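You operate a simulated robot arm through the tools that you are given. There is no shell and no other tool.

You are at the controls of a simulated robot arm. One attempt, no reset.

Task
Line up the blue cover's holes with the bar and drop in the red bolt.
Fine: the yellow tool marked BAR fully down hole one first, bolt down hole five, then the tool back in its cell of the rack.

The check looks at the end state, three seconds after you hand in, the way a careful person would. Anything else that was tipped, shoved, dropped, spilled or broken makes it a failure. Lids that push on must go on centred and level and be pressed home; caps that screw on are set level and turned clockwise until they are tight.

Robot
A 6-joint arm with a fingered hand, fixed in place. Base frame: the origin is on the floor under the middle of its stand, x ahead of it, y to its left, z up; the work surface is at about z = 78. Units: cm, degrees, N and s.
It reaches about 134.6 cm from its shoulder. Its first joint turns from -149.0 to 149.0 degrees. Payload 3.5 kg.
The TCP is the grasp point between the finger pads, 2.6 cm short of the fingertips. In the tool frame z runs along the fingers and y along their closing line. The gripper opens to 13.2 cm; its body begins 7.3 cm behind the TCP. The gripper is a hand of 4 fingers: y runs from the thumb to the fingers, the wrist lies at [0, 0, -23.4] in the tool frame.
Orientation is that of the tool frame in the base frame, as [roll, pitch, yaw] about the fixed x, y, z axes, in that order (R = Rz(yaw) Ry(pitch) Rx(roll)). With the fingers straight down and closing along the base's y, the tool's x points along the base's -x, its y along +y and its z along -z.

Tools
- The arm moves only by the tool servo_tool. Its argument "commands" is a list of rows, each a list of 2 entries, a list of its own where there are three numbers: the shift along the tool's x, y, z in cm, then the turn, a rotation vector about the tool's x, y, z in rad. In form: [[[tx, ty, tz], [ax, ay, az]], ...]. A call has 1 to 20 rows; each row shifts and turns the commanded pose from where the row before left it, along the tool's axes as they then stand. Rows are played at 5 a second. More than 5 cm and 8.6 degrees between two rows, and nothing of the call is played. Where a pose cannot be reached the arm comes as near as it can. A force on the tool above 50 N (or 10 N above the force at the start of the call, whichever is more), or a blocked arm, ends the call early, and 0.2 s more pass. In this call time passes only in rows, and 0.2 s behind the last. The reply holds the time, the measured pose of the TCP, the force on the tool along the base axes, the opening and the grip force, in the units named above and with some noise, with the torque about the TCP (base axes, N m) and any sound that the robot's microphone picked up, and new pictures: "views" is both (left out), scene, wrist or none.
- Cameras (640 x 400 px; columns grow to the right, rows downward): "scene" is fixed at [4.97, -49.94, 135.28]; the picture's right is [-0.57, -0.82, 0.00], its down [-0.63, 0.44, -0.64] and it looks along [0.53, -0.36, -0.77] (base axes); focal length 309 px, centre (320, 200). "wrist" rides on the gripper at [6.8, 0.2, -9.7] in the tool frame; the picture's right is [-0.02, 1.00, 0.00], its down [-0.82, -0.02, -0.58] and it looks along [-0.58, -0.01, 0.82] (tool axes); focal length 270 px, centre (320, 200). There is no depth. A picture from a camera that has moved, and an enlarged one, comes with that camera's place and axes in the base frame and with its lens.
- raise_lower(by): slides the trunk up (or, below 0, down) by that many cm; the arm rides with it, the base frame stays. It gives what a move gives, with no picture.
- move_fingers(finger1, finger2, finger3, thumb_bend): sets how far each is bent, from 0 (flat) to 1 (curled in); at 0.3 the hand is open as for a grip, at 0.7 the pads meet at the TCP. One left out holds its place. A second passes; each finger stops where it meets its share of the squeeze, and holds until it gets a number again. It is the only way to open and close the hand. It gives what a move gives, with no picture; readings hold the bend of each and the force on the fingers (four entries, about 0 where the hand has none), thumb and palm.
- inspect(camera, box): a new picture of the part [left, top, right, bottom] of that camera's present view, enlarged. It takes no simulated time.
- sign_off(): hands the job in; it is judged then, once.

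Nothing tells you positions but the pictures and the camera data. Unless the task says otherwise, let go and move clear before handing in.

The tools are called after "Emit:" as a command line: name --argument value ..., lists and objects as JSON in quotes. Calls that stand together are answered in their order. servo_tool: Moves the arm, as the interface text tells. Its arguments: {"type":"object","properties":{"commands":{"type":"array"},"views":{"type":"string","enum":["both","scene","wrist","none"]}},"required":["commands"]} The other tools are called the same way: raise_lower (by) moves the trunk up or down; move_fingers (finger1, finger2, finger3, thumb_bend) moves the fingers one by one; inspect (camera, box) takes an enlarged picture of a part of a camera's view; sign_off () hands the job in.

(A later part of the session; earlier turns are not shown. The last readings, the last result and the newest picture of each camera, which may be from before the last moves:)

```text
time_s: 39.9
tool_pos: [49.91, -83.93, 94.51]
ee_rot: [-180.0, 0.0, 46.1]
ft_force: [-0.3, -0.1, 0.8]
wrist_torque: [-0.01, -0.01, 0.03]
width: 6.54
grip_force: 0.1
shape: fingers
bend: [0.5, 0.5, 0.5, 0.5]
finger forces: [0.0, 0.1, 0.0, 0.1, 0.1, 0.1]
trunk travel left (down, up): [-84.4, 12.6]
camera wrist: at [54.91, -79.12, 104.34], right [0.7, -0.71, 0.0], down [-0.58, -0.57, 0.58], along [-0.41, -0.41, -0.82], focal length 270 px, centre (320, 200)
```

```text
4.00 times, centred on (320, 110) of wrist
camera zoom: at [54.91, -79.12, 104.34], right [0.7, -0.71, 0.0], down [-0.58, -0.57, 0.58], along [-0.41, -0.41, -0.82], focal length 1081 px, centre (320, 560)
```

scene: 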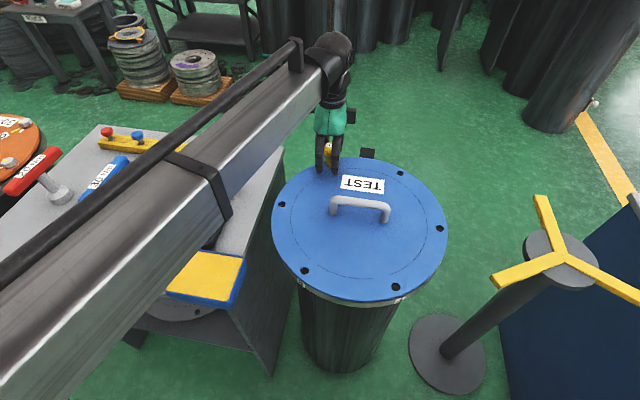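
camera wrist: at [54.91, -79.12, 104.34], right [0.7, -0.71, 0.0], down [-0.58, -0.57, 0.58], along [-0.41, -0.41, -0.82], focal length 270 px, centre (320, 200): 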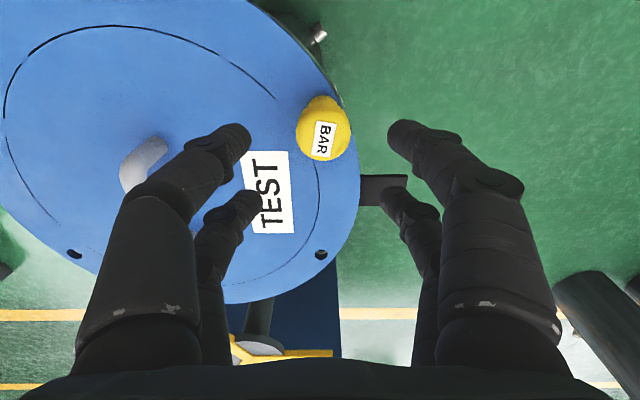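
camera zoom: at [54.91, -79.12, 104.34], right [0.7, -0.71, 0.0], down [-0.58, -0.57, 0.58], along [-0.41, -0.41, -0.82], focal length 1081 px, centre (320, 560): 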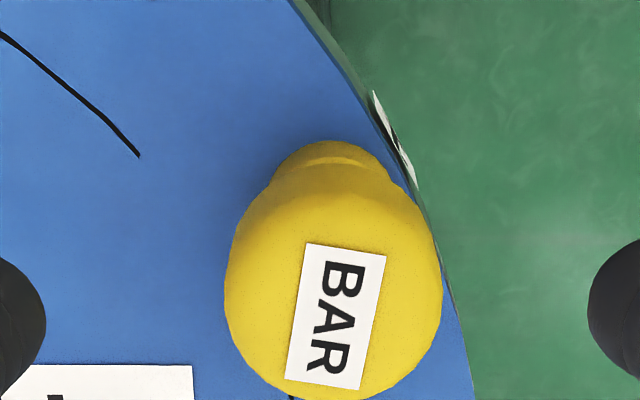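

BAR stands upright with its collar on the cover at (50.2, -84.7), exactly over the flange hole's place. To be sure it's home, I'll close the fingers above it and press gently on top.

Emit:
servo_tool --commands '[[[-0.33, 0.6, 0], [0, 0, 0]]]' --views "none"

Emit:
move_fingers --finger1 0.75 --finger2 0.75 --finger3 0.75 --thumb_bend 0.75

Emit:
raise_lower --by -3.4

Emit:
servo_tool --commands '[[[0, 0, 0], [0, 0, 0]]]' --views "both"

Emit:
inspect --camera "scene" --box '[310, 120, 350, 180]'

```text
time_s: 40.3
tool_pos: [50.09, -84.53, 94.61]
ee_rot: [180.0, 0.1, 46.1]
ft_force: [0.2, 0.2, 0.0]
wrist_torque: [-0.01, -0.03, 0.01]
width: 6.51
grip_force: 0.1
shape: fingers
bend: [0.5, 0.5, 0.5, 0.5]
finger forces: [0.0, 0.0, 0.0, 0.1, 0.0, 0.1]
trunk travel left (down, up): [-84.4, 12.6]
```

```text
time_s: 41.3
tool_pos: [50.18, -84.47, 94.48]
ee_rot: [180.0, 0.0, 46.1]
ft_force: [0.0, 0.2, 0.5]
wrist_torque: [-0.04, -0.02, 0.01]
width: 0.01
grip_force: 0.1
shape: fingers
bend: [0.73, 0.73, 0.73, 0.73]
finger forces: [0.0, 0.0, 0.0, 0.1, 0.1, 0.0]
trunk travel left (down, up): [-84.4, 12.6]
```

```text
time_s: 42.1
tool_pos: [50.16, -84.53, 91.18]
ee_rot: [180.0, 0.0, 46.1]
ft_force: [-0.1, -0.9, -0.8]
wrist_torque: [0.0, 0.03, 0.02]
width: 0.0
grip_force: 0.1
shape: fingers
bend: [0.73, 0.73, 0.73, 0.73]
finger forces: [0.0, 0.0, 0.0, 0.1, 0.0, 0.0]
trunk travel left (down, up): [-81.0, 16.0]
```

```text
time_s: 42.5
tool_pos: [50.13, -84.58, 91.21]
ee_rot: [-180.0, 0.0, 46.2]
ft_force: [0.0, -0.3, -0.1]
wrist_torque: [0.0, 0.02, -0.01]
width: 0.0
grip_force: 0.0
shape: fingers
bend: [0.73, 0.73, 0.73, 0.73]
finger forces: [0.0, 0.0, 0.1, 0.0, 0.0, 0.0]
trunk travel left (down, up): [-81.0, 16.0]
camera wrist: at [55.14, -79.71, 100.95], right [0.7, -0.71, 0.0], down [-0.58, -0.57, 0.58], along [-0.41, -0.41, -0.82], focal length 270 px, centre (320, 200)
```

scene: 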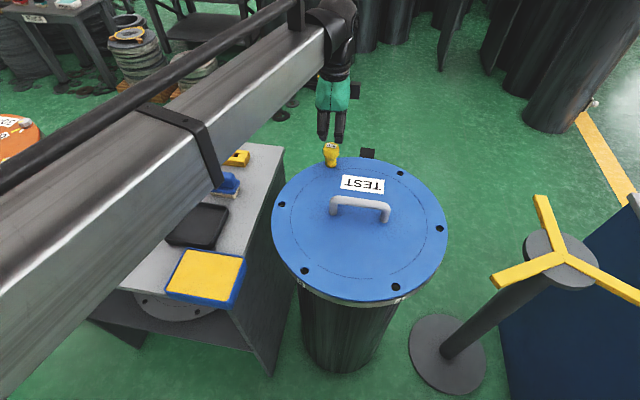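
wrist: 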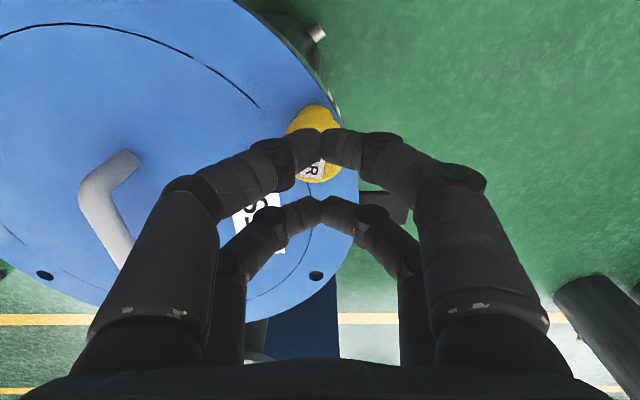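

```text
6.67 times, centred on (330, 150) of scene
camera zoom: at [4.97, -49.94, 135.28], right [-0.57, -0.82, 0.0], down [-0.63, 0.44, -0.64], along [0.53, -0.36, -0.77], focal length 2062 px, centre (253, 533)
```

zoom: 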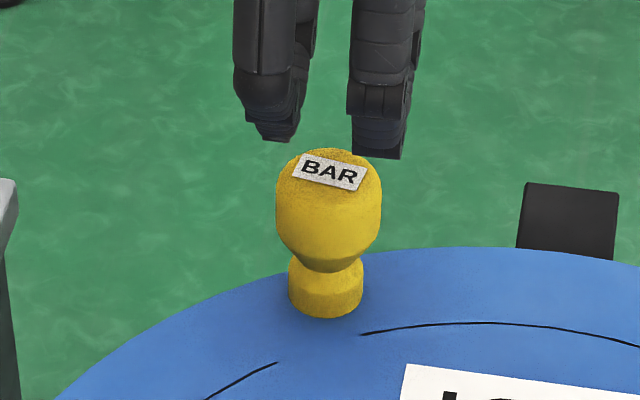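

The closed fingers form two pairs with a gap between, so I'll shift one pair squarely over the top of BAR and press lightly.

Emit:
servo_tool --commands '[[[-1.85, 0, 0], [0, 0, 0]]]' --views "none"

Emit:
raise_lower --by -0.9

Emit:
inspect --camera "scene" --box '[310, 120, 350, 180]'

```text
time_s: 42.9
tool_pos: [49.08, -85.87, 91.13]
ee_rot: [180.0, 0.1, 46.1]
ft_force: [0.7, -0.2, 0.2]
wrist_torque: [0.02, 0.02, 0.02]
width: 0.0
grip_force: 0.1
shape: fingers
bend: [0.73, 0.73, 0.73, 0.73]
finger forces: [0.1, 0.0, 0.0, 0.0, 0.1, 0.0]
trunk travel left (down, up): [-81.0, 16.0]
```

```text
time_s: 43.5
tool_pos: [49.0, -85.87, 90.28]
ee_rot: [180.0, -0.1, 46.1]
ft_force: [1.2, -0.1, -0.3]
wrist_torque: [0.01, 0.0, 0.03]
width: 0.0
grip_force: 0.0
shape: fingers
bend: [0.73, 0.73, 0.73, 0.73]
finger forces: [0.1, 0.1, 0.0, 0.0, 0.0, 0.0]
trunk travel left (down, up): [-80.1, 16.9]
```

```text
6.67 times, centred on (330, 150) of scene
camera zoom: at [4.97, -49.94, 135.28], right [-0.57, -0.82, 0.0], down [-0.63, 0.44, -0.64], along [0.53, -0.36, -0.77], focal length 2062 px, centre (253, 533)
```

zoom: 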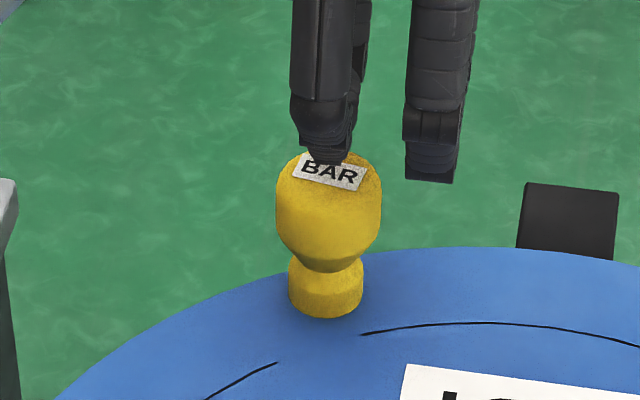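

Emit:
raise_lower --by -0.4

Emit:
raise_lower --by -0.3

Emit:
inspect --camera "scene" --box '[310, 120, 350, 180]'

```text
time_s: 44.0
tool_pos: [49.07, -85.94, 89.87]
ee_rot: [180.0, 0.0, 46.1]
ft_force: [0.3, -0.1, 0.1]
wrist_torque: [-0.01, -0.01, 0.02]
width: 0.0
grip_force: 0.0
shape: fingers
bend: [0.73, 0.73, 0.73, 0.73]
finger forces: [0.0, 0.0, 0.0, 0.1, 0.1, 0.1]
trunk travel left (down, up): [-79.7, 17.3]
```

```text
time_s: 44.5
tool_pos: [49.0, -85.86, 89.62]
ee_rot: [-180.0, 0.0, 46.1]
ft_force: [-1.4, 0.5, 8.5]
wrist_torque: [0.11, -0.11, 0.03]
width: 0.01
grip_force: 0.0
shape: fingers
bend: [0.73, 0.73, 0.73, 0.74]
finger forces: [0.1, 0.0, 0.0, 0.0, 0.0, 0.1]
trunk travel left (down, up): [-79.4, 17.6]
```

```text
6.67 times, centred on (330, 150) of scene
camera zoom: at [4.97, -49.94, 135.28], right [-0.57, -0.82, 0.0], down [-0.63, 0.44, -0.64], along [0.53, -0.36, -0.77], focal length 2062 px, centre (253, 533)
```

zoom: 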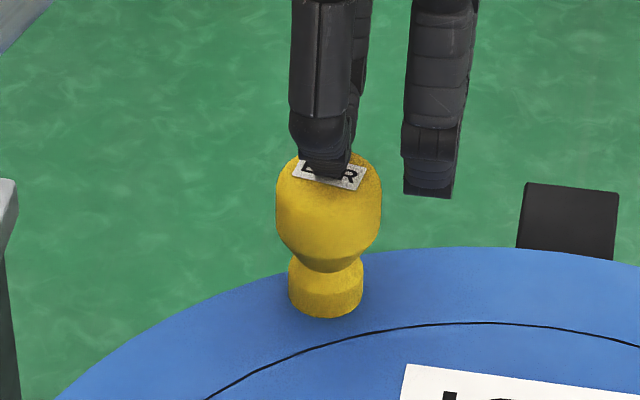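

Emit:
raise_lower --by -0.15

Emit:
inspect --camera "scene" --box '[320, 140, 345, 172]'

```text
time_s: 45.0
tool_pos: [48.91, -85.94, 89.54]
ee_rot: [179.9, 0.0, 46.0]
ft_force: [-2.0, -0.4, 18.0]
wrist_torque: [0.25, -0.17, 0.02]
width: 0.0
grip_force: 9.5
shape: fingers
bend: [0.74, 0.73, 0.73, 0.74]
finger forces: [0.1, 0.0, 0.1, 0.1, 17.9, 0.0]
trunk travel left (down, up): [-79.3, 17.7]
```

```text
12.50 times, centred on (332, 156) of scene
camera zoom: at [4.97, -49.94, 135.28], right [-0.57, -0.82, 0.0], down [-0.63, 0.44, -0.64], along [0.53, -0.36, -0.77], focal length 3866 px, centre (164, 750)
```

zoom: 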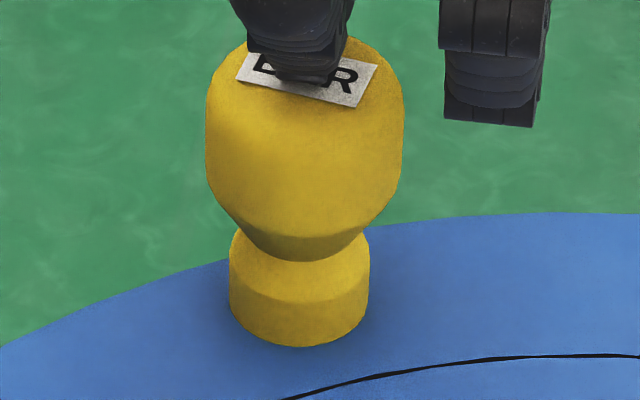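

At 18 N the bar doesn't move any further, so it's fully down in hole one. I'll back off upward and check how hole five lines up.

Emit:
raise_lower --by 11

Emit:
inspect --camera "scene" --box '[432, 222, 448, 236]'

Emit:
inspect --camera "scene" --box '[387, 281, 403, 293]'

Emit:
inspect --camera "scene" --box '[95, 118, 125, 143]'

```text
time_s: 46.4
tool_pos: [49.04, -85.96, 100.4]
ee_rot: [-179.9, -0.1, 46.1]
ft_force: [-0.2, 0.5, -0.3]
wrist_torque: [-0.04, 0.01, 0.0]
width: 0.0
grip_force: 0.0
shape: fingers
bend: [0.73, 0.73, 0.73, 0.73]
finger forces: [0.0, 0.0, 0.0, 0.1, 0.1, 0.1]
trunk travel left (down, up): [-90.3, 6.7]
```

```text
16.00 times, centred on (440, 229) of scene
camera zoom: at [4.97, -49.94, 135.28], right [-0.57, -0.82, 0.0], down [-0.63, 0.44, -0.64], along [0.53, -0.36, -0.77], focal length 4948 px, centre (-1600, -264)
```

zoom: 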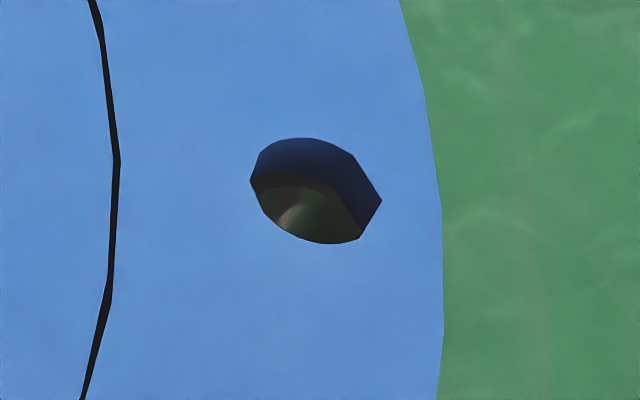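

```text
16.00 times, centred on (395, 287) of scene
camera zoom: at [4.97, -49.94, 135.28], right [-0.57, -0.82, 0.0], down [-0.63, 0.44, -0.64], along [0.53, -0.36, -0.77], focal length 4948 px, centre (-880, -1192)
```

zoom: 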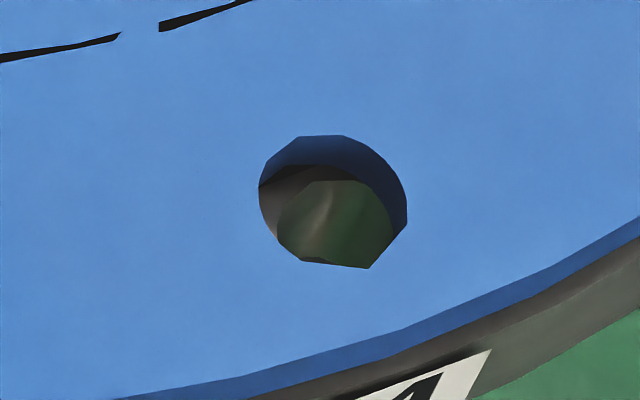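

```text
16.00 times, centred on (110, 130) of scene
camera zoom: at [4.97, -49.94, 135.28], right [-0.57, -0.82, 0.0], down [-0.63, 0.44, -0.64], along [0.53, -0.36, -0.77], focal length 4948 px, centre (3680, 1312)
```

zoom: 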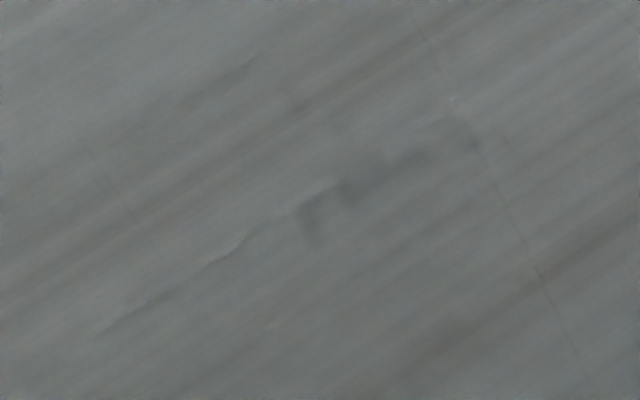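

Before fetching the bolt I'll look straight down hole five with the wrist camera to measure what misalignment is left.

Emit:
servo_tool --commands '[[[-4.02, -2.62, 0], [0, 0, 0]], [[-4.02, -2.62, 0], [0, 0, 0]], [[-4.02, -2.62, 0], [0, 0, 0]], [[-4.02, -2.62, 0], [0, 0, 0]], [[-4.02, -2.62, 0], [0, 0, 0]], [[-4.02, -2.62, 0], [0, 0, 0]]]' --views "both"

Emit:
inspect --camera "wrist" --box '[290, 70, 350, 115]'

```text
time_s: 47.8
tool_pos: [20.8, -92.3, 100.4]
ee_rot: [-180.0, 0.1, 46.2]
ft_force: [-0.2, 1.0, 0.1]
wrist_torque: [-0.02, 0.0, 0.0]
width: 0.0
grip_force: 0.0
shape: fingers
bend: [0.73, 0.73, 0.73, 0.73]
finger forces: [0.1, 0.1, 0.0, 0.1, 0.0, 0.0]
out of reach, approached as far as the arm can: row 2
trunk travel left (down, up): [-90.3, 6.7]
camera wrist: at [25.77, -87.57, 110.2], right [0.7, -0.71, 0.0], down [-0.58, -0.57, 0.58], along [-0.41, -0.41, -0.82], focal length 270 px, centre (320, 200)
```

scene: 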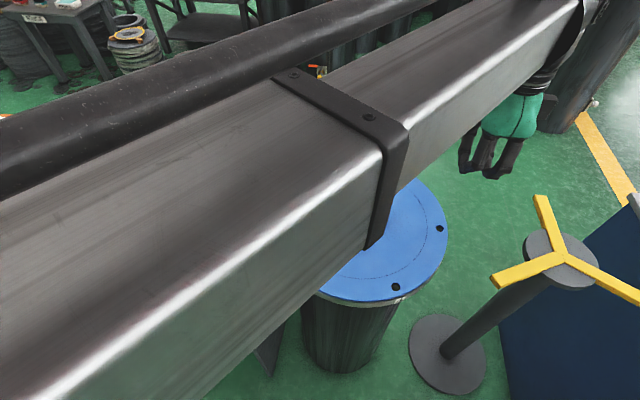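
wrist: 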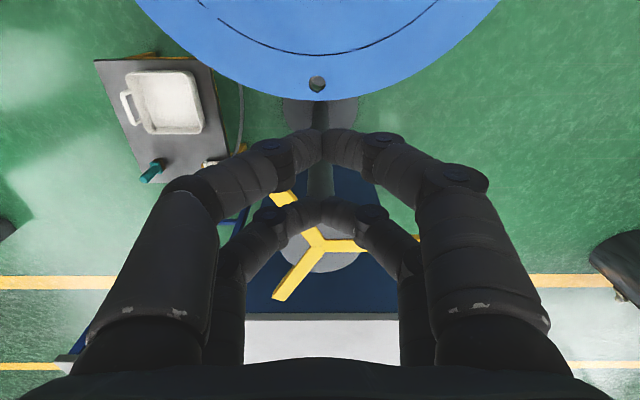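

```text
8.89 times, centred on (320, 92) of wrist
camera zoom: at [25.77, -87.57, 110.2], right [0.7, -0.71, 0.0], down [-0.58, -0.57, 0.58], along [-0.41, -0.41, -0.82], focal length 2402 px, centre (320, 1156)
```

zoom: 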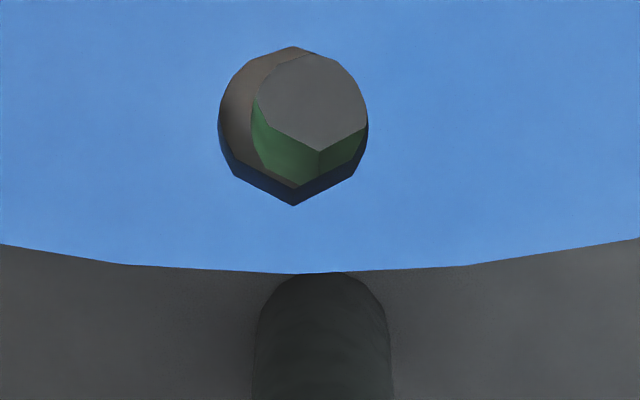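

Hole five is still about 0.25 cm off, which amounts to a small turn about the bar. The bolt should bridge that or can nudge it. Next I'll open the fingers partway and go to the red bolt.

Emit:
move_fingers --finger1 0.48 --finger2 0.48 --finger3 0.48 --thumb_bend 0.48

Emit:
servo_tool --commands '[[[2.5, 0.4, 0], [0, 0, 0]], [[4.7, 0.84, 0], [0, 0, 0]], [[4.7, 0.84, 0], [0, 0, 0]], [[4.7, 0.84, 0], [0, 0, 0]], [[4.7, 0.84, 0], [0, 0, 0]], [[4.7, 0.84, 0], [0, 0, 0]], [[4.7, 0.84, 0], [0, 0, 0]], [[4.7, 0.84, 0], [0, 0, 0]], [[4.7, 0.84, 0], [0, 0, 0]], [[4.7, 0.84, 0], [0, 0, 0]], [[4.7, 0.84, 0], [0, 0, 0]], [[4.7, 0.84, 0], [0, 0, 0]], [[4.7, 0.84, 0], [0, 0, 0]], [[4.7, 0.84, 0], [0, 0, 0]], [[4.7, 0.84, 0], [0, 0, 0]], [[4.7, 0.84, 0], [0, 0, 0]], [[4.7, 0.84, 0], [0, 0, 0]], [[4.7, 0.84, 0], [0, 0, 0]], [[3.0, 0.5, 0], [0, 0, 0]]]' --views "both"

```text
time_s: 48.8
tool_pos: [20.82, -92.29, 100.5]
ee_rot: [180.0, 0.1, 46.2]
ft_force: [-0.4, 0.4, -1.5]
wrist_torque: [0.0, -0.03, 0.01]
width: 7.22
grip_force: 0.1
shape: fingers
bend: [0.48, 0.48, 0.48, 0.48]
finger forces: [0.0, 0.1, 0.1, 0.1, 0.0, 0.0]
trunk travel left (down, up): [-90.3, 6.7]
```

```text
time_s: 52.8
tool_pos: [91.47, -41.85, 100.35]
ee_rot: [-180.0, 0.0, 46.0]
ft_force: [-0.7, 0.8, -0.2]
wrist_torque: [-0.01, -0.02, -0.04]
width: 7.2
grip_force: 0.0
shape: fingers
bend: [0.48, 0.48, 0.48, 0.48]
finger forces: [0.0, 0.0, 0.0, 0.1, 0.0, 0.0]
out of reach, approached as far as the arm can: row 4, 12, 14, 18
trunk travel left (down, up): [-90.3, 6.7]
camera wrist: at [96.35, -36.99, 110.18], right [0.7, -0.71, 0.0], down [-0.58, -0.57, 0.58], along [-0.41, -0.41, -0.82], focal length 270 px, centre (320, 200)
```

scene: 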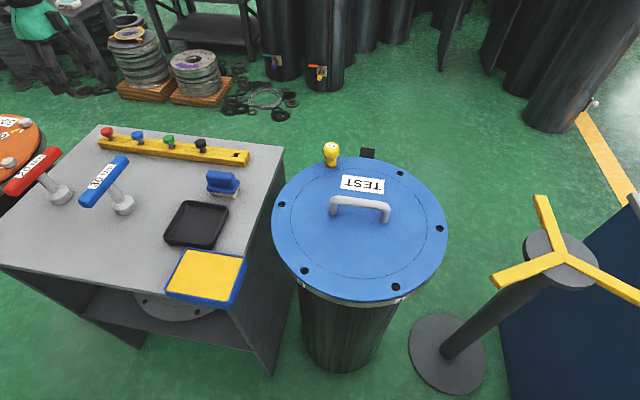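
wrist: 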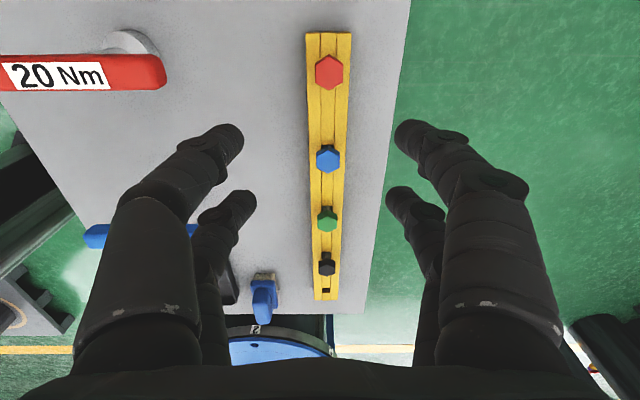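

I'm above the red bolt with everything on the bench undisturbed. The 20 Nm wrench is about 11 cm to one side, clear of the fingers. Zooming in to place the bolt exactly.

Emit:
inspect --camera "wrist" --box '[290, 30, 370, 100]'

Emit:
inspect --camera "scene" --box '[92, 118, 132, 153]'

```text
5.71 times, centred on (330, 65) of wrist
camera zoom: at [96.35, -36.99, 110.18], right [0.7, -0.71, 0.0], down [-0.58, -0.57, 0.58], along [-0.41, -0.41, -0.82], focal length 1544 px, centre (263, 971)
```

zoom: 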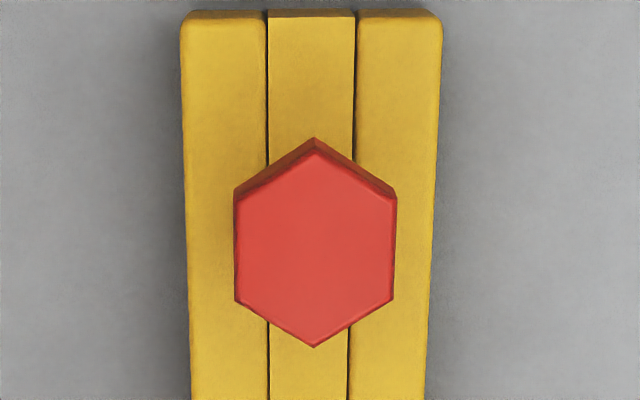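

```text
11.43 times, centred on (112, 136) of scene
camera zoom: at [4.97, -49.94, 135.28], right [-0.57, -0.82, 0.0], down [-0.63, 0.44, -0.64], along [0.53, -0.36, -0.77], focal length 3534 px, centre (2697, 937)
```

zoom: 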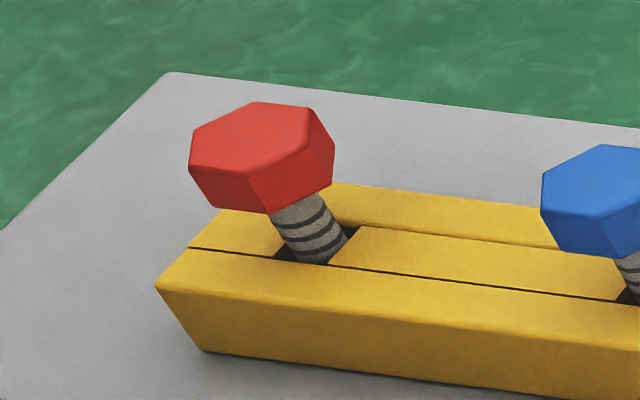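

The red bolt's head is a hexagon about 2.4 cm across flats, with its flats facing the fingers. Two views put it near (93.5, -41.2), so I'll centre over it, lower partway and measure again.

Emit:
servo_tool --commands '[[[2.05, 0.98, 0], [0, 0, 0]]]' --views "none"

Emit:
raise_lower --by -8

Emit:
servo_tool --commands '[[[0, 0, 0], [0, 0, 0]]]' --views "wrist"

Emit:
inspect --camera "wrist" --box '[280, 70, 370, 140]'

```text
time_s: 53.2
tool_pos: [93.31, -40.86, 100.37]
ee_rot: [180.0, 0.1, 46.1]
ft_force: [0.0, 0.0, 0.2]
wrist_torque: [-0.03, -0.01, -0.01]
width: 7.17
grip_force: 0.1
shape: fingers
bend: [0.48, 0.48, 0.48, 0.48]
finger forces: [0.1, 0.0, 0.1, 0.0, 0.1, 0.0]
trunk travel left (down, up): [-90.3, 6.7]
```

```text
time_s: 54.4
tool_pos: [93.25, -40.81, 92.43]
ee_rot: [179.9, 0.0, 46.0]
ft_force: [-0.4, -0.6, 0.1]
wrist_torque: [-0.01, 0.02, -0.05]
width: 7.21
grip_force: 0.0
shape: fingers
bend: [0.48, 0.48, 0.48, 0.48]
finger forces: [0.0, 0.0, 0.0, 0.0, 0.0, 0.0]
trunk travel left (down, up): [-82.3, 14.7]
```

```text
time_s: 54.8
tool_pos: [93.37, -40.86, 92.53]
ee_rot: [180.0, 0.0, 46.1]
ft_force: [1.1, -0.6, -0.4]
wrist_torque: [-0.01, 0.0, 0.03]
width: 7.21
grip_force: 0.0
shape: fingers
bend: [0.48, 0.48, 0.48, 0.48]
finger forces: [0.0, 0.0, 0.0, 0.0, 0.0, 0.1]
trunk travel left (down, up): [-82.3, 14.7]
camera wrist: at [98.3, -36.1, 102.2], right [0.7, -0.71, 0.0], down [-0.58, -0.57, 0.58], along [-0.41, -0.41, -0.82], focal length 270 px, centre (320, 200)
```

wrist: 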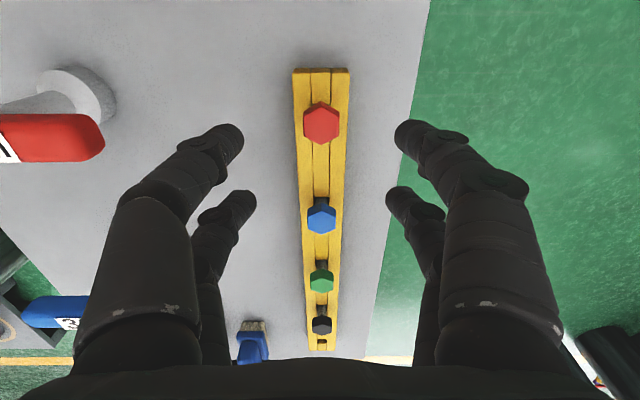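

```text
5.71 times, centred on (325, 105) of wrist
camera zoom: at [98.3, -36.1, 102.2], right [0.7, -0.71, 0.0], down [-0.58, -0.57, 0.58], along [-0.41, -0.41, -0.82], focal length 1544 px, centre (291, 743)
```

zoom: 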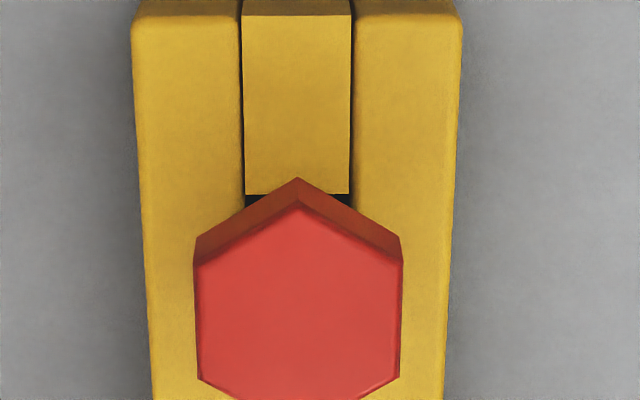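

The bolt head's top is at about z = 83.2 and sits almost exactly under the hand. I'll make a tiny correction and lower to grip height, just above the rack.

Emit:
servo_tool --commands '[[[-0.1, 0.15, 0], [0, 0, 0]]]' --views "none"

Emit:
raise_lower --by -5

Emit:
raise_lower --by -3.2

Emit:
servo_tool --commands '[[[0, 0, 0], [0, 0, 0]]]' --views "both"

Emit:
inspect --camera "wrist" --box '[230, 100, 410, 240]'

Emit:
inspect --camera "scene" --box '[80, 90, 150, 160]'

```text
time_s: 55.2
tool_pos: [93.34, -41.09, 92.45]
ee_rot: [179.9, 0.0, 46.1]
ft_force: [0.2, -0.1, 0.0]
wrist_torque: [0.01, 0.0, -0.03]
width: 7.22
grip_force: 0.1
shape: fingers
bend: [0.48, 0.48, 0.48, 0.48]
finger forces: [0.0, 0.0, 0.0, 0.0, 0.1, 0.1]
trunk travel left (down, up): [-82.3, 14.7]
```

```text
time_s: 56.1
tool_pos: [93.3, -41.0, 87.38]
ee_rot: [180.0, 0.1, 46.1]
ft_force: [0.0, 0.6, -0.2]
wrist_torque: [-0.02, 0.03, 0.01]
width: 7.19
grip_force: 0.0
shape: fingers
bend: [0.48, 0.48, 0.48, 0.48]
finger forces: [0.1, 0.0, 0.0, 0.1, 0.1, 0.0]
trunk travel left (down, up): [-77.3, 19.7]
```

```text
time_s: 56.9
tool_pos: [93.39, -41.11, 84.17]
ee_rot: [180.0, 0.0, 46.0]
ft_force: [-0.3, -0.3, 0.2]
wrist_torque: [-0.04, 0.0, -0.03]
width: 7.22
grip_force: 0.0
shape: fingers
bend: [0.48, 0.48, 0.48, 0.48]
finger forces: [0.0, 0.0, 0.1, 0.0, 0.0, 0.1]
trunk travel left (down, up): [-74.1, 22.9]
```

```text
time_s: 57.3
tool_pos: [93.31, -41.01, 84.18]
ee_rot: [-180.0, -0.1, 46.1]
ft_force: [0.4, 0.0, 0.2]
wrist_torque: [0.01, -0.02, 0.03]
width: 7.22
grip_force: 0.2
shape: fingers
bend: [0.48, 0.48, 0.48, 0.48]
finger forces: [0.0, 0.0, 0.0, 0.0, 0.0, 0.0]
trunk travel left (down, up): [-74.1, 22.9]
camera wrist: at [98.34, -36.29, 94.0], right [0.7, -0.71, 0.0], down [-0.58, -0.57, 0.58], along [-0.41, -0.41, -0.82], focal length 270 px, centre (320, 200)
```

scene: 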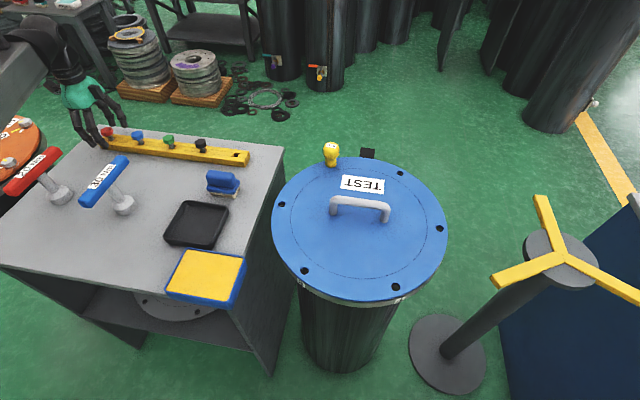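
wrist: 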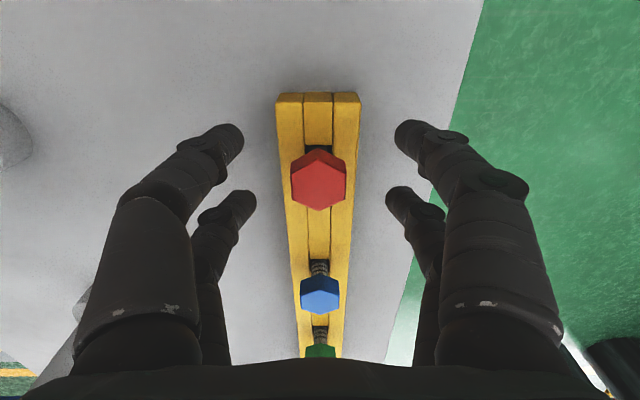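

```text
2.86 times, centred on (320, 170) of wrist
camera zoom: at [98.34, -36.29, 94.0], right [0.7, -0.71, 0.0], down [-0.58, -0.57, 0.58], along [-0.41, -0.41, -0.82], focal length 772 px, centre (320, 286)
```

zoom: 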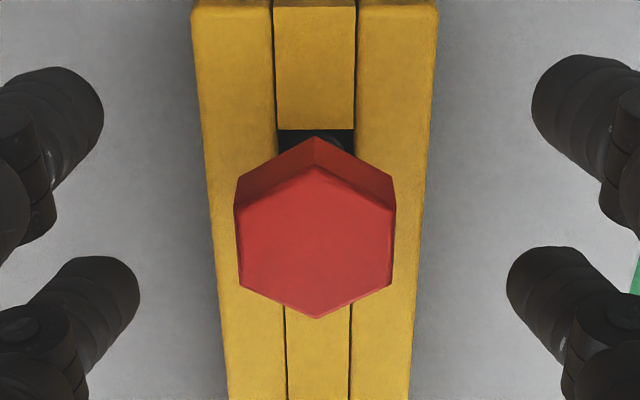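

```text
5.71 times, centred on (115, 125) of scene
camera zoom: at [4.97, -49.94, 135.28], right [-0.57, -0.82, 0.0], down [-0.63, 0.44, -0.64], along [0.53, -0.36, -0.77], focal length 1767 px, centre (1491, 629)
```

zoom: 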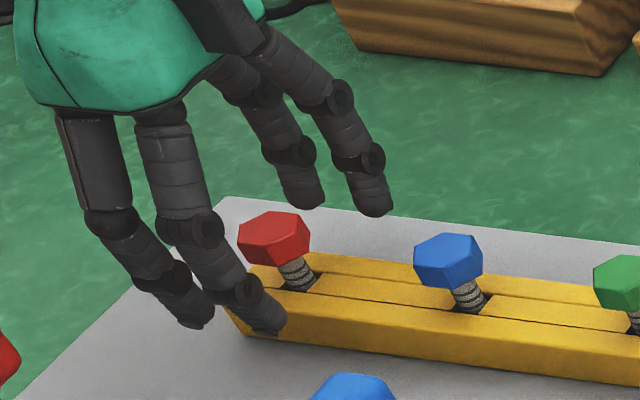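

The head is centred between the fingers. I'll shift a hair and close in two stages, checking that nothing catches on the rack.

Emit:
servo_tool --commands '[[[-0.12, 0, 0], [0, 0, 0]]]' --views "none"

Emit:
move_fingers --finger1 0.59 --finger2 0.59 --finger3 0.59 --thumb_bend 0.59

Emit:
inspect --camera "scene" --box '[80, 90, 150, 160]'

Emit:
inspect --camera "wrist" --box '[230, 100, 410, 240]'

```text
time_s: 57.7
tool_pos: [93.16, -41.18, 84.15]
ee_rot: [-180.0, 0.0, 46.1]
ft_force: [0.2, -0.4, 0.4]
wrist_torque: [0.02, 0.02, -0.02]
width: 7.21
grip_force: 0.1
shape: fingers
bend: [0.48, 0.48, 0.48, 0.48]
finger forces: [0.0, 0.0, 0.1, 0.1, 0.1, 0.0]
trunk travel left (down, up): [-74.1, 22.9]
```

```text
time_s: 58.7
tool_pos: [93.25, -41.06, 84.26]
ee_rot: [179.9, 0.0, 46.1]
ft_force: [-0.4, -0.2, 0.1]
wrist_torque: [-0.01, 0.0, 0.04]
width: 3.61
grip_force: 0.0
shape: fingers
bend: [0.59, 0.59, 0.59, 0.59]
finger forces: [0.0, 0.1, 0.0, 0.0, 0.1, 0.0]
trunk travel left (down, up): [-74.1, 22.9]
```

```text
5.71 times, centred on (115, 125) of scene
camera zoom: at [4.97, -49.94, 135.28], right [-0.57, -0.82, 0.0], down [-0.63, 0.44, -0.64], along [0.53, -0.36, -0.77], focal length 1767 px, centre (1491, 629)
```

zoom: 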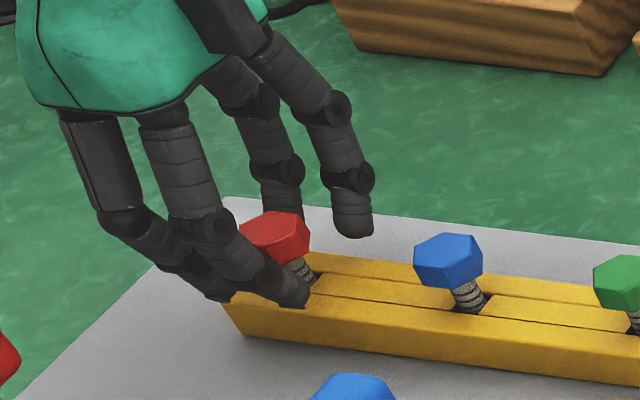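

```text
2.86 times, centred on (320, 170) of wrist
camera zoom: at [98.2, -36.36, 94.0], right [0.7, -0.71, 0.0], down [-0.58, -0.57, 0.58], along [-0.41, -0.41, -0.82], focal length 772 px, centre (320, 286)
```

zoom: 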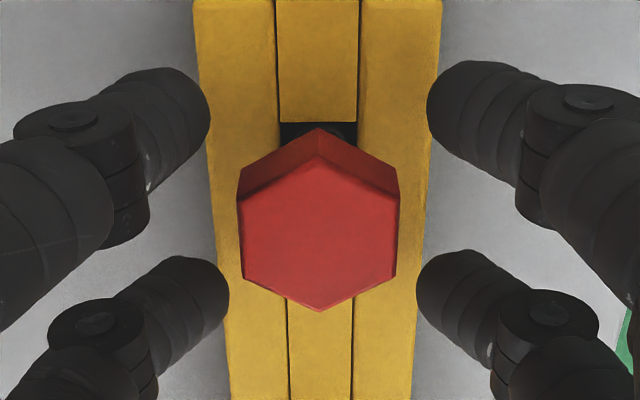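

Emit:
move_fingers --finger1 0.75 --finger2 0.75 --finger3 0.75 --thumb_bend 0.75

Emit:
inspect --camera "scene" --box '[80, 90, 150, 160]'

Emit:
inspect --camera "wrist" --box '[230, 100, 410, 240]'

```text
time_s: 59.7
tool_pos: [93.3, -41.11, 84.23]
ee_rot: [180.0, 0.0, 46.1]
ft_force: [0.0, -0.1, 0.1]
wrist_torque: [0.03, -0.01, -0.02]
width: 0.01
grip_force: 9.1
shape: fingers
bend: [0.73, 0.73, 0.73, 0.72]
finger forces: [4.9, 4.5, 4.2, 0.0, 5.3, 0.0]
trunk travel left (down, up): [-74.1, 22.9]
```

```text
5.71 times, centred on (115, 125) of scene
camera zoom: at [4.97, -49.94, 135.28], right [-0.57, -0.82, 0.0], down [-0.63, 0.44, -0.64], along [0.53, -0.36, -0.77], focal length 1767 px, centre (1491, 629)
```

zoom: 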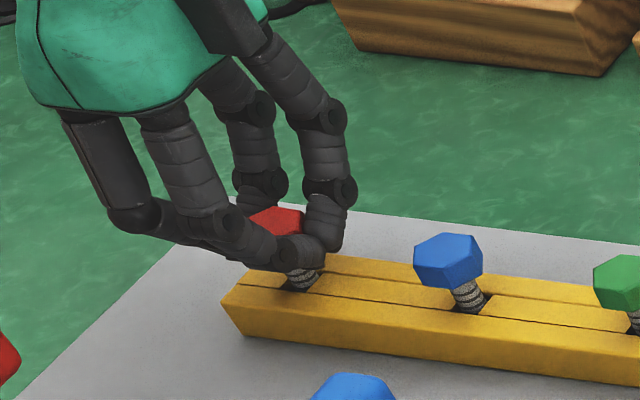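

```text
2.86 times, centred on (320, 170) of wrist
camera zoom: at [98.21, -36.36, 93.99], right [0.7, -0.71, 0.0], down [-0.58, -0.57, 0.58], along [-0.41, -0.41, -0.82], focal length 772 px, centre (320, 286)
```

zoom: 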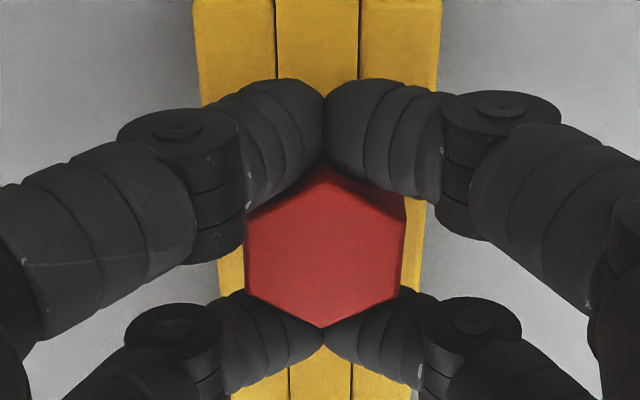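

All four fingers are evenly on the hex head. Lifting straight up.

Emit:
raise_lower --by 4

Emit:
inspect --camera "scene" --box '[80, 80, 150, 150]'

Emit:
inspect --camera "wrist" --box '[230, 100, 410, 240]'

```text
time_s: 60.5
tool_pos: [93.3, -41.16, 88.19]
ee_rot: [179.9, 0.0, 46.0]
ft_force: [-0.1, 0.0, -1.3]
wrist_torque: [0.01, 0.01, 0.0]
width: 0.02
grip_force: 9.5
shape: fingers
bend: [0.73, 0.73, 0.73, 0.72]
finger forces: [4.8, 4.8, 4.3, 0.0, 5.0, 0.1]
trunk travel left (down, up): [-78.1, 18.9]
```

```text
5.71 times, centred on (115, 115) of scene
camera zoom: at [4.97, -49.94, 135.28], right [-0.57, -0.82, 0.0], down [-0.63, 0.44, -0.64], along [0.53, -0.36, -0.77], focal length 1767 px, centre (1491, 686)
```

zoom: 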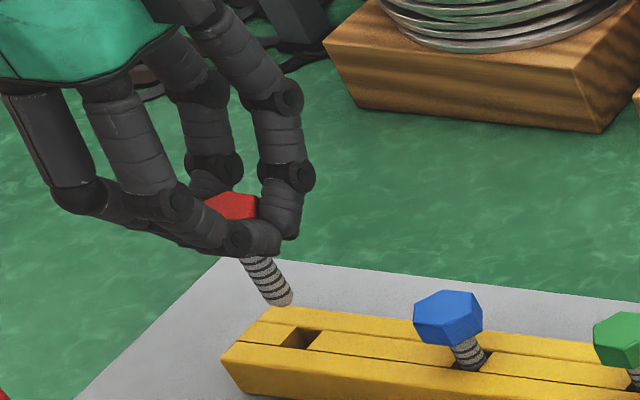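

```text
2.86 times, centred on (320, 170) of wrist
camera zoom: at [98.21, -36.37, 97.98], right [0.7, -0.71, 0.0], down [-0.58, -0.57, 0.58], along [-0.41, -0.41, -0.82], focal length 772 px, centre (320, 286)
```

zoom: 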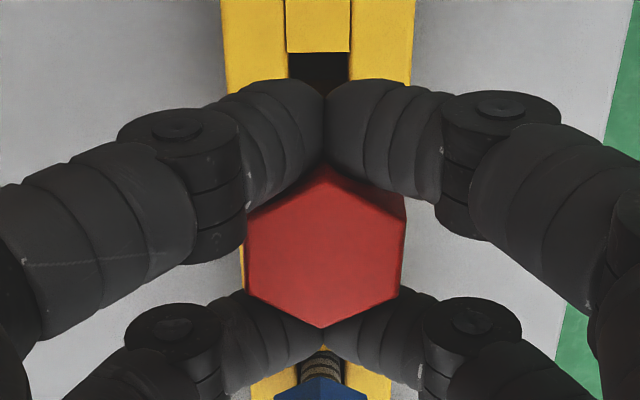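

The bolt came out cleanly: the shank is about 1.2 cm thick and 3.2 cm long, with its tip about 5.6 cm below the TCP. I'll raise and carry it over hole five.

Emit:
raise_lower --by 12

Emit:
servo_tool --commands '[[[-2.35, -0.46, 0], [0, 0, 0]], [[-4.55, -0.888, 0], [0, 0, 0]], [[-4.55, -0.888, 0], [0, 0, 0]], [[-4.55, -0.888, 0], [0, 0, 0]], [[-4.55, -0.888, 0], [0, 0, 0]], [[-4.55, -0.888, 0], [0, 0, 0]], [[-4.55, -0.888, 0], [0, 0, 0]], [[-4.55, -0.888, 0], [0, 0, 0]], [[-4.55, -0.888, 0], [0, 0, 0]], [[-4.55, -0.888, 0], [0, 0, 0]], [[-4.55, -0.888, 0], [0, 0, 0]], [[-4.55, -0.888, 0], [0, 0, 0]], [[-4.55, -0.888, 0], [0, 0, 0]], [[-4.55, -0.888, 0], [0, 0, 0]], [[-4.55, -0.888, 0], [0, 0, 0]], [[-4.55, -0.888, 0], [0, 0, 0]], [[-4.55, -0.888, 0], [0, 0, 0]], [[-4.55, -0.888, 0], [0, 0, 0]], [[-4.55, -0.888, 0], [0, 0, 0]], [[-2.35, -0.46, 0], [0, 0, 0]]]' --views "both"

Emit:
inspect --camera "wrist" --box '[290, 70, 350, 130]'

```text
time_s: 62.0
tool_pos: [93.22, -41.09, 100.17]
ee_rot: [180.0, 0.0, 46.1]
ft_force: [0.6, -0.1, -1.5]
wrist_torque: [0.01, 0.01, 0.0]
width: 0.01
grip_force: 9.1
shape: fingers
bend: [0.73, 0.73, 0.73, 0.72]
finger forces: [4.8, 4.8, 4.4, 0.0, 5.0, 0.0]
trunk travel left (down, up): [-90.1, 6.9]
```

```text
time_s: 66.2
tool_pos: [21.05, -91.87, 100.21]
ee_rot: [-179.9, 0.0, 46.1]
ft_force: [0.4, 0.5, -1.1]
wrist_torque: [-0.01, 0.01, 0.01]
width: 0.0
grip_force: 10.5
shape: fingers
bend: [0.73, 0.73, 0.73, 0.73]
finger forces: [5.5, 5.3, 4.9, 0.0, 5.3, 0.0]
trunk travel left (down, up): [-90.1, 6.9]
camera wrist: at [25.91, -87.1, 109.99], right [0.7, -0.71, 0.0], down [-0.58, -0.57, 0.58], along [-0.41, -0.41, -0.82], focal length 270 px, centre (320, 200)
```

scene: 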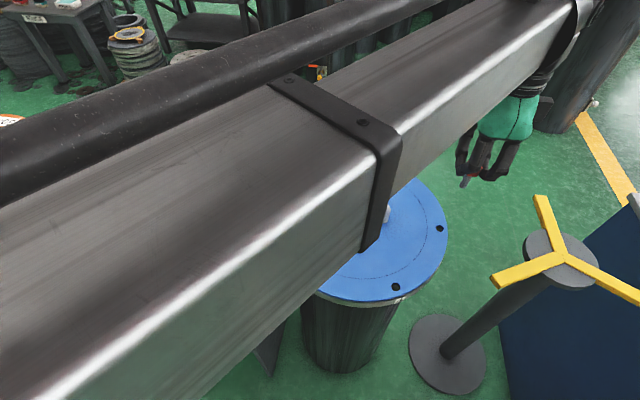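
wrist: 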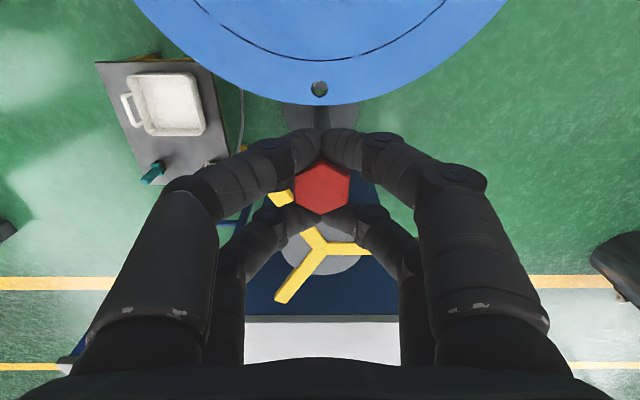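

```text
6.67 times, centred on (320, 100) of wrist
camera zoom: at [25.91, -87.1, 109.99], right [0.7, -0.71, 0.0], down [-0.58, -0.57, 0.58], along [-0.41, -0.41, -0.82], focal length 1802 px, centre (320, 867)
```

zoom: 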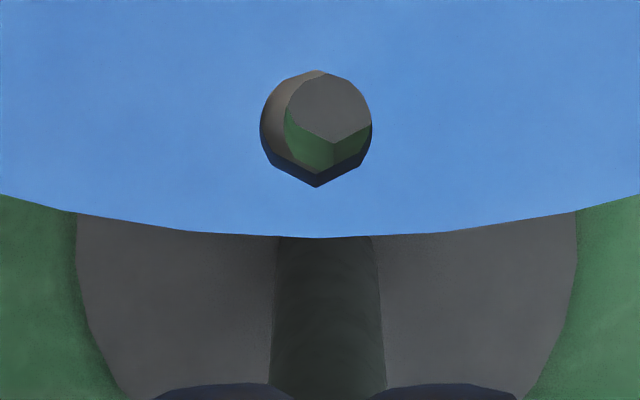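

The bolt is over hole five. I'll make a small correction toward the shared opening and lower partway while the hole is still in view.

Emit:
servo_tool --commands '[[[0.12, 0.1, 0], [0, 0, 0]]]' --views "none"

Emit:
raise_lower --by -9

Emit:
servo_tool --commands '[[[0, 0, 0], [0, 0, 0]]]' --views "both"

Emit:
inspect --camera "wrist" --box '[290, 90, 350, 150]'

Emit:
inspect --camera "scene" --box '[420, 170, 470, 240]'

```text
time_s: 66.6
tool_pos: [21.16, -91.87, 100.21]
ee_rot: [-180.0, 0.1, 46.1]
ft_force: [-0.2, -0.4, -1.2]
wrist_torque: [0.0, -0.01, 0.01]
width: 0.0
grip_force: 11.0
shape: fingers
bend: [0.73, 0.73, 0.73, 0.73]
finger forces: [5.6, 5.3, 4.9, 0.1, 5.2, 0.0]
trunk travel left (down, up): [-90.1, 6.9]
```

```text
time_s: 67.9
tool_pos: [21.24, -91.74, 91.25]
ee_rot: [179.9, -0.1, 46.1]
ft_force: [0.2, -0.1, -0.1]
wrist_torque: [0.02, -0.01, 0.02]
width: 0.0
grip_force: 10.7
shape: fingers
bend: [0.73, 0.73, 0.73, 0.73]
finger forces: [5.6, 5.4, 4.9, 0.0, 5.3, 0.0]
trunk travel left (down, up): [-81.1, 15.9]
```

```text
time_s: 68.3
tool_pos: [21.18, -91.83, 91.18]
ee_rot: [180.0, 0.0, 46.1]
ft_force: [-0.5, -0.3, -1.1]
wrist_torque: [0.0, -0.01, -0.01]
width: 0.01
grip_force: 10.2
shape: fingers
bend: [0.73, 0.73, 0.73, 0.73]
finger forces: [5.6, 5.3, 4.9, 0.1, 5.4, 0.0]
trunk travel left (down, up): [-81.1, 15.9]
camera wrist: at [26.15, -86.99, 100.99], right [0.7, -0.71, 0.0], down [-0.58, -0.57, 0.58], along [-0.41, -0.41, -0.82], focal length 270 px, centre (320, 200)
```

scene: 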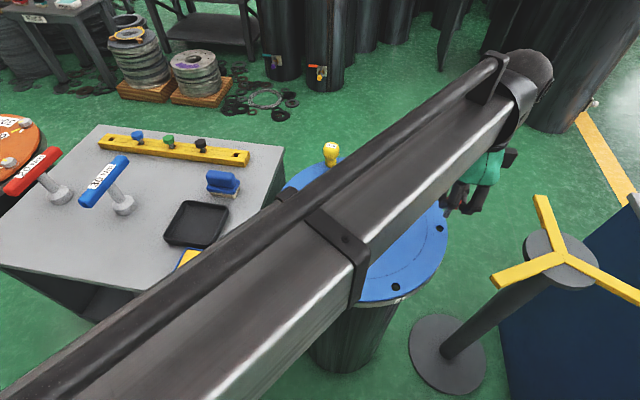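
wrist: 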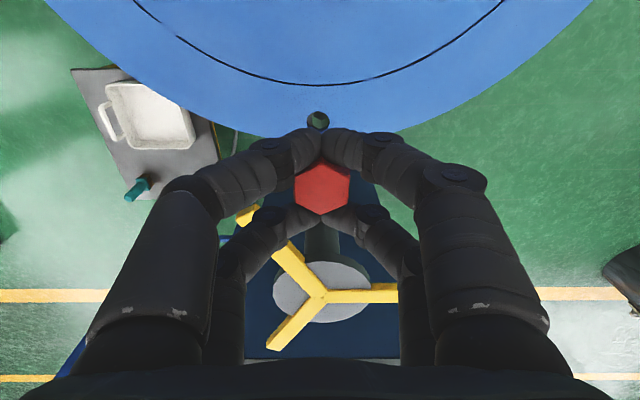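

```text
6.67 times, centred on (320, 120) of wrist
camera zoom: at [26.15, -86.99, 100.99], right [0.7, -0.71, 0.0], down [-0.58, -0.57, 0.58], along [-0.41, -0.41, -0.82], focal length 1802 px, centre (320, 733)
```

zoom: 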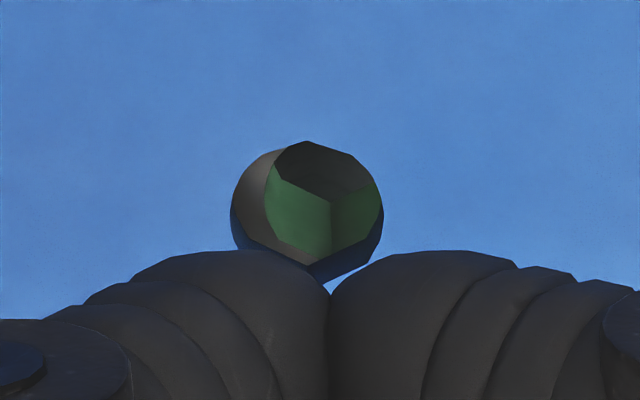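

```text
5.71 times, centred on (445, 205) of scene
camera zoom: at [4.97, -49.94, 135.28], right [-0.57, -0.82, 0.0], down [-0.63, 0.44, -0.64], along [0.53, -0.36, -0.77], focal length 1767 px, centre (-394, 171)
```

zoom: 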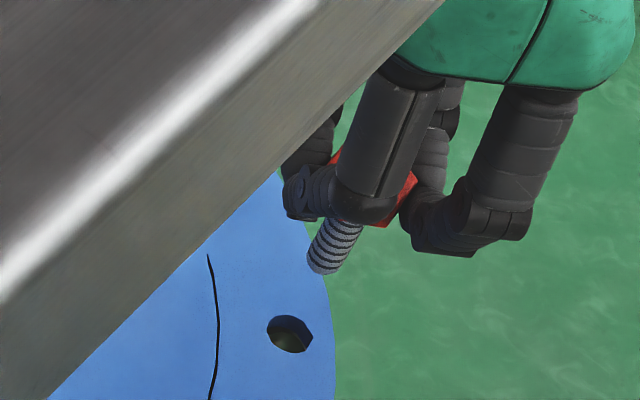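

The bolt axis and the shared opening of hole five agree to within about 1 mm. I'll lower more and check from the side.

Emit:
raise_lower --by -2.8

Emit:
inspect --camera "scene" --box '[420, 190, 465, 245]'

Emit:
inspect --camera "wrist" --box '[290, 100, 350, 150]'

```text
time_s: 69.0
tool_pos: [21.16, -91.76, 88.4]
ee_rot: [-179.9, 0.0, 46.1]
ft_force: [-0.3, -0.8, -0.5]
wrist_torque: [0.04, -0.03, -0.01]
width: 0.0
grip_force: 10.6
shape: fingers
bend: [0.73, 0.73, 0.73, 0.73]
finger forces: [5.6, 5.3, 5.0, 0.1, 5.3, 0.0]
trunk travel left (down, up): [-78.3, 18.7]
```

```text
7.27 times, centred on (442, 218) of scene
camera zoom: at [4.97, -49.94, 135.28], right [-0.57, -0.82, 0.0], down [-0.63, 0.44, -0.64], along [0.53, -0.36, -0.77], focal length 2249 px, centre (-571, 73)
```

zoom: 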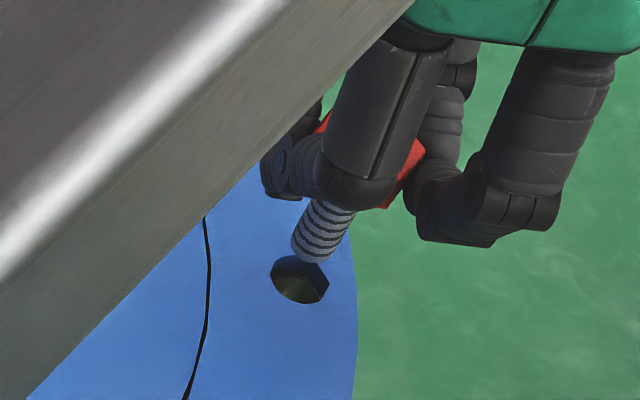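

```text
8.00 times, centred on (320, 125) of wrist
camera zoom: at [26.15, -86.98, 98.19], right [0.7, -0.71, 0.0], down [-0.58, -0.57, 0.58], along [-0.41, -0.41, -0.82], focal length 2162 px, centre (320, 800)
```

zoom: 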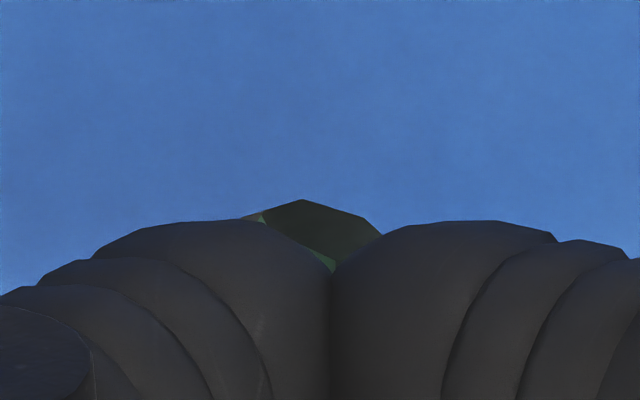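

Emit:
servo_tool --commands '[[[-0.08, 0, 0], [0, 0, 0]]]' --views "none"

Emit:
raise_lower --by -0.8

Emit:
inspect --camera "scene" --box '[425, 200, 460, 245]'

```text
time_s: 69.4
tool_pos: [21.16, -91.9, 88.41]
ee_rot: [180.0, 0.0, 46.1]
ft_force: [0.3, 0.2, -0.4]
wrist_torque: [0.02, -0.01, 0.01]
width: 0.01
grip_force: 11.1
shape: fingers
bend: [0.73, 0.73, 0.73, 0.73]
finger forces: [5.6, 5.2, 4.9, 0.1, 5.3, 0.0]
trunk travel left (down, up): [-78.3, 18.7]
```

```text
time_s: 70.0
tool_pos: [21.09, -91.76, 87.6]
ee_rot: [180.0, 0.0, 46.2]
ft_force: [0.3, 0.1, -0.3]
wrist_torque: [0.0, -0.03, 0.03]
width: 0.0
grip_force: 10.1
shape: fingers
bend: [0.73, 0.73, 0.73, 0.73]
finger forces: [5.6, 5.4, 4.9, 0.0, 5.3, 0.0]
trunk travel left (down, up): [-77.5, 19.5]
```

```text
8.89 times, centred on (442, 222) of scene
camera zoom: at [4.97, -49.94, 135.28], right [-0.57, -0.82, 0.0], down [-0.63, 0.44, -0.64], along [0.53, -0.36, -0.77], focal length 2749 px, centre (-769, 0)
```

zoom: 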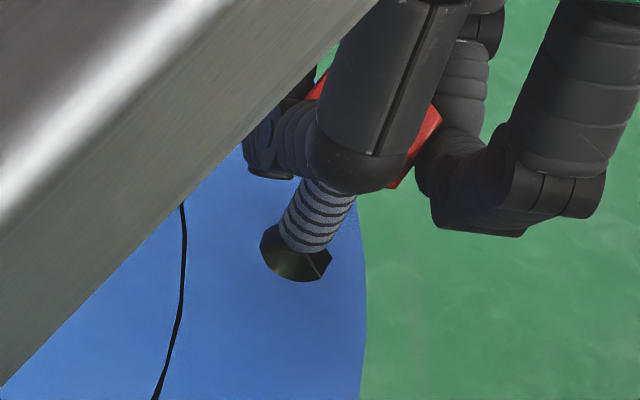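

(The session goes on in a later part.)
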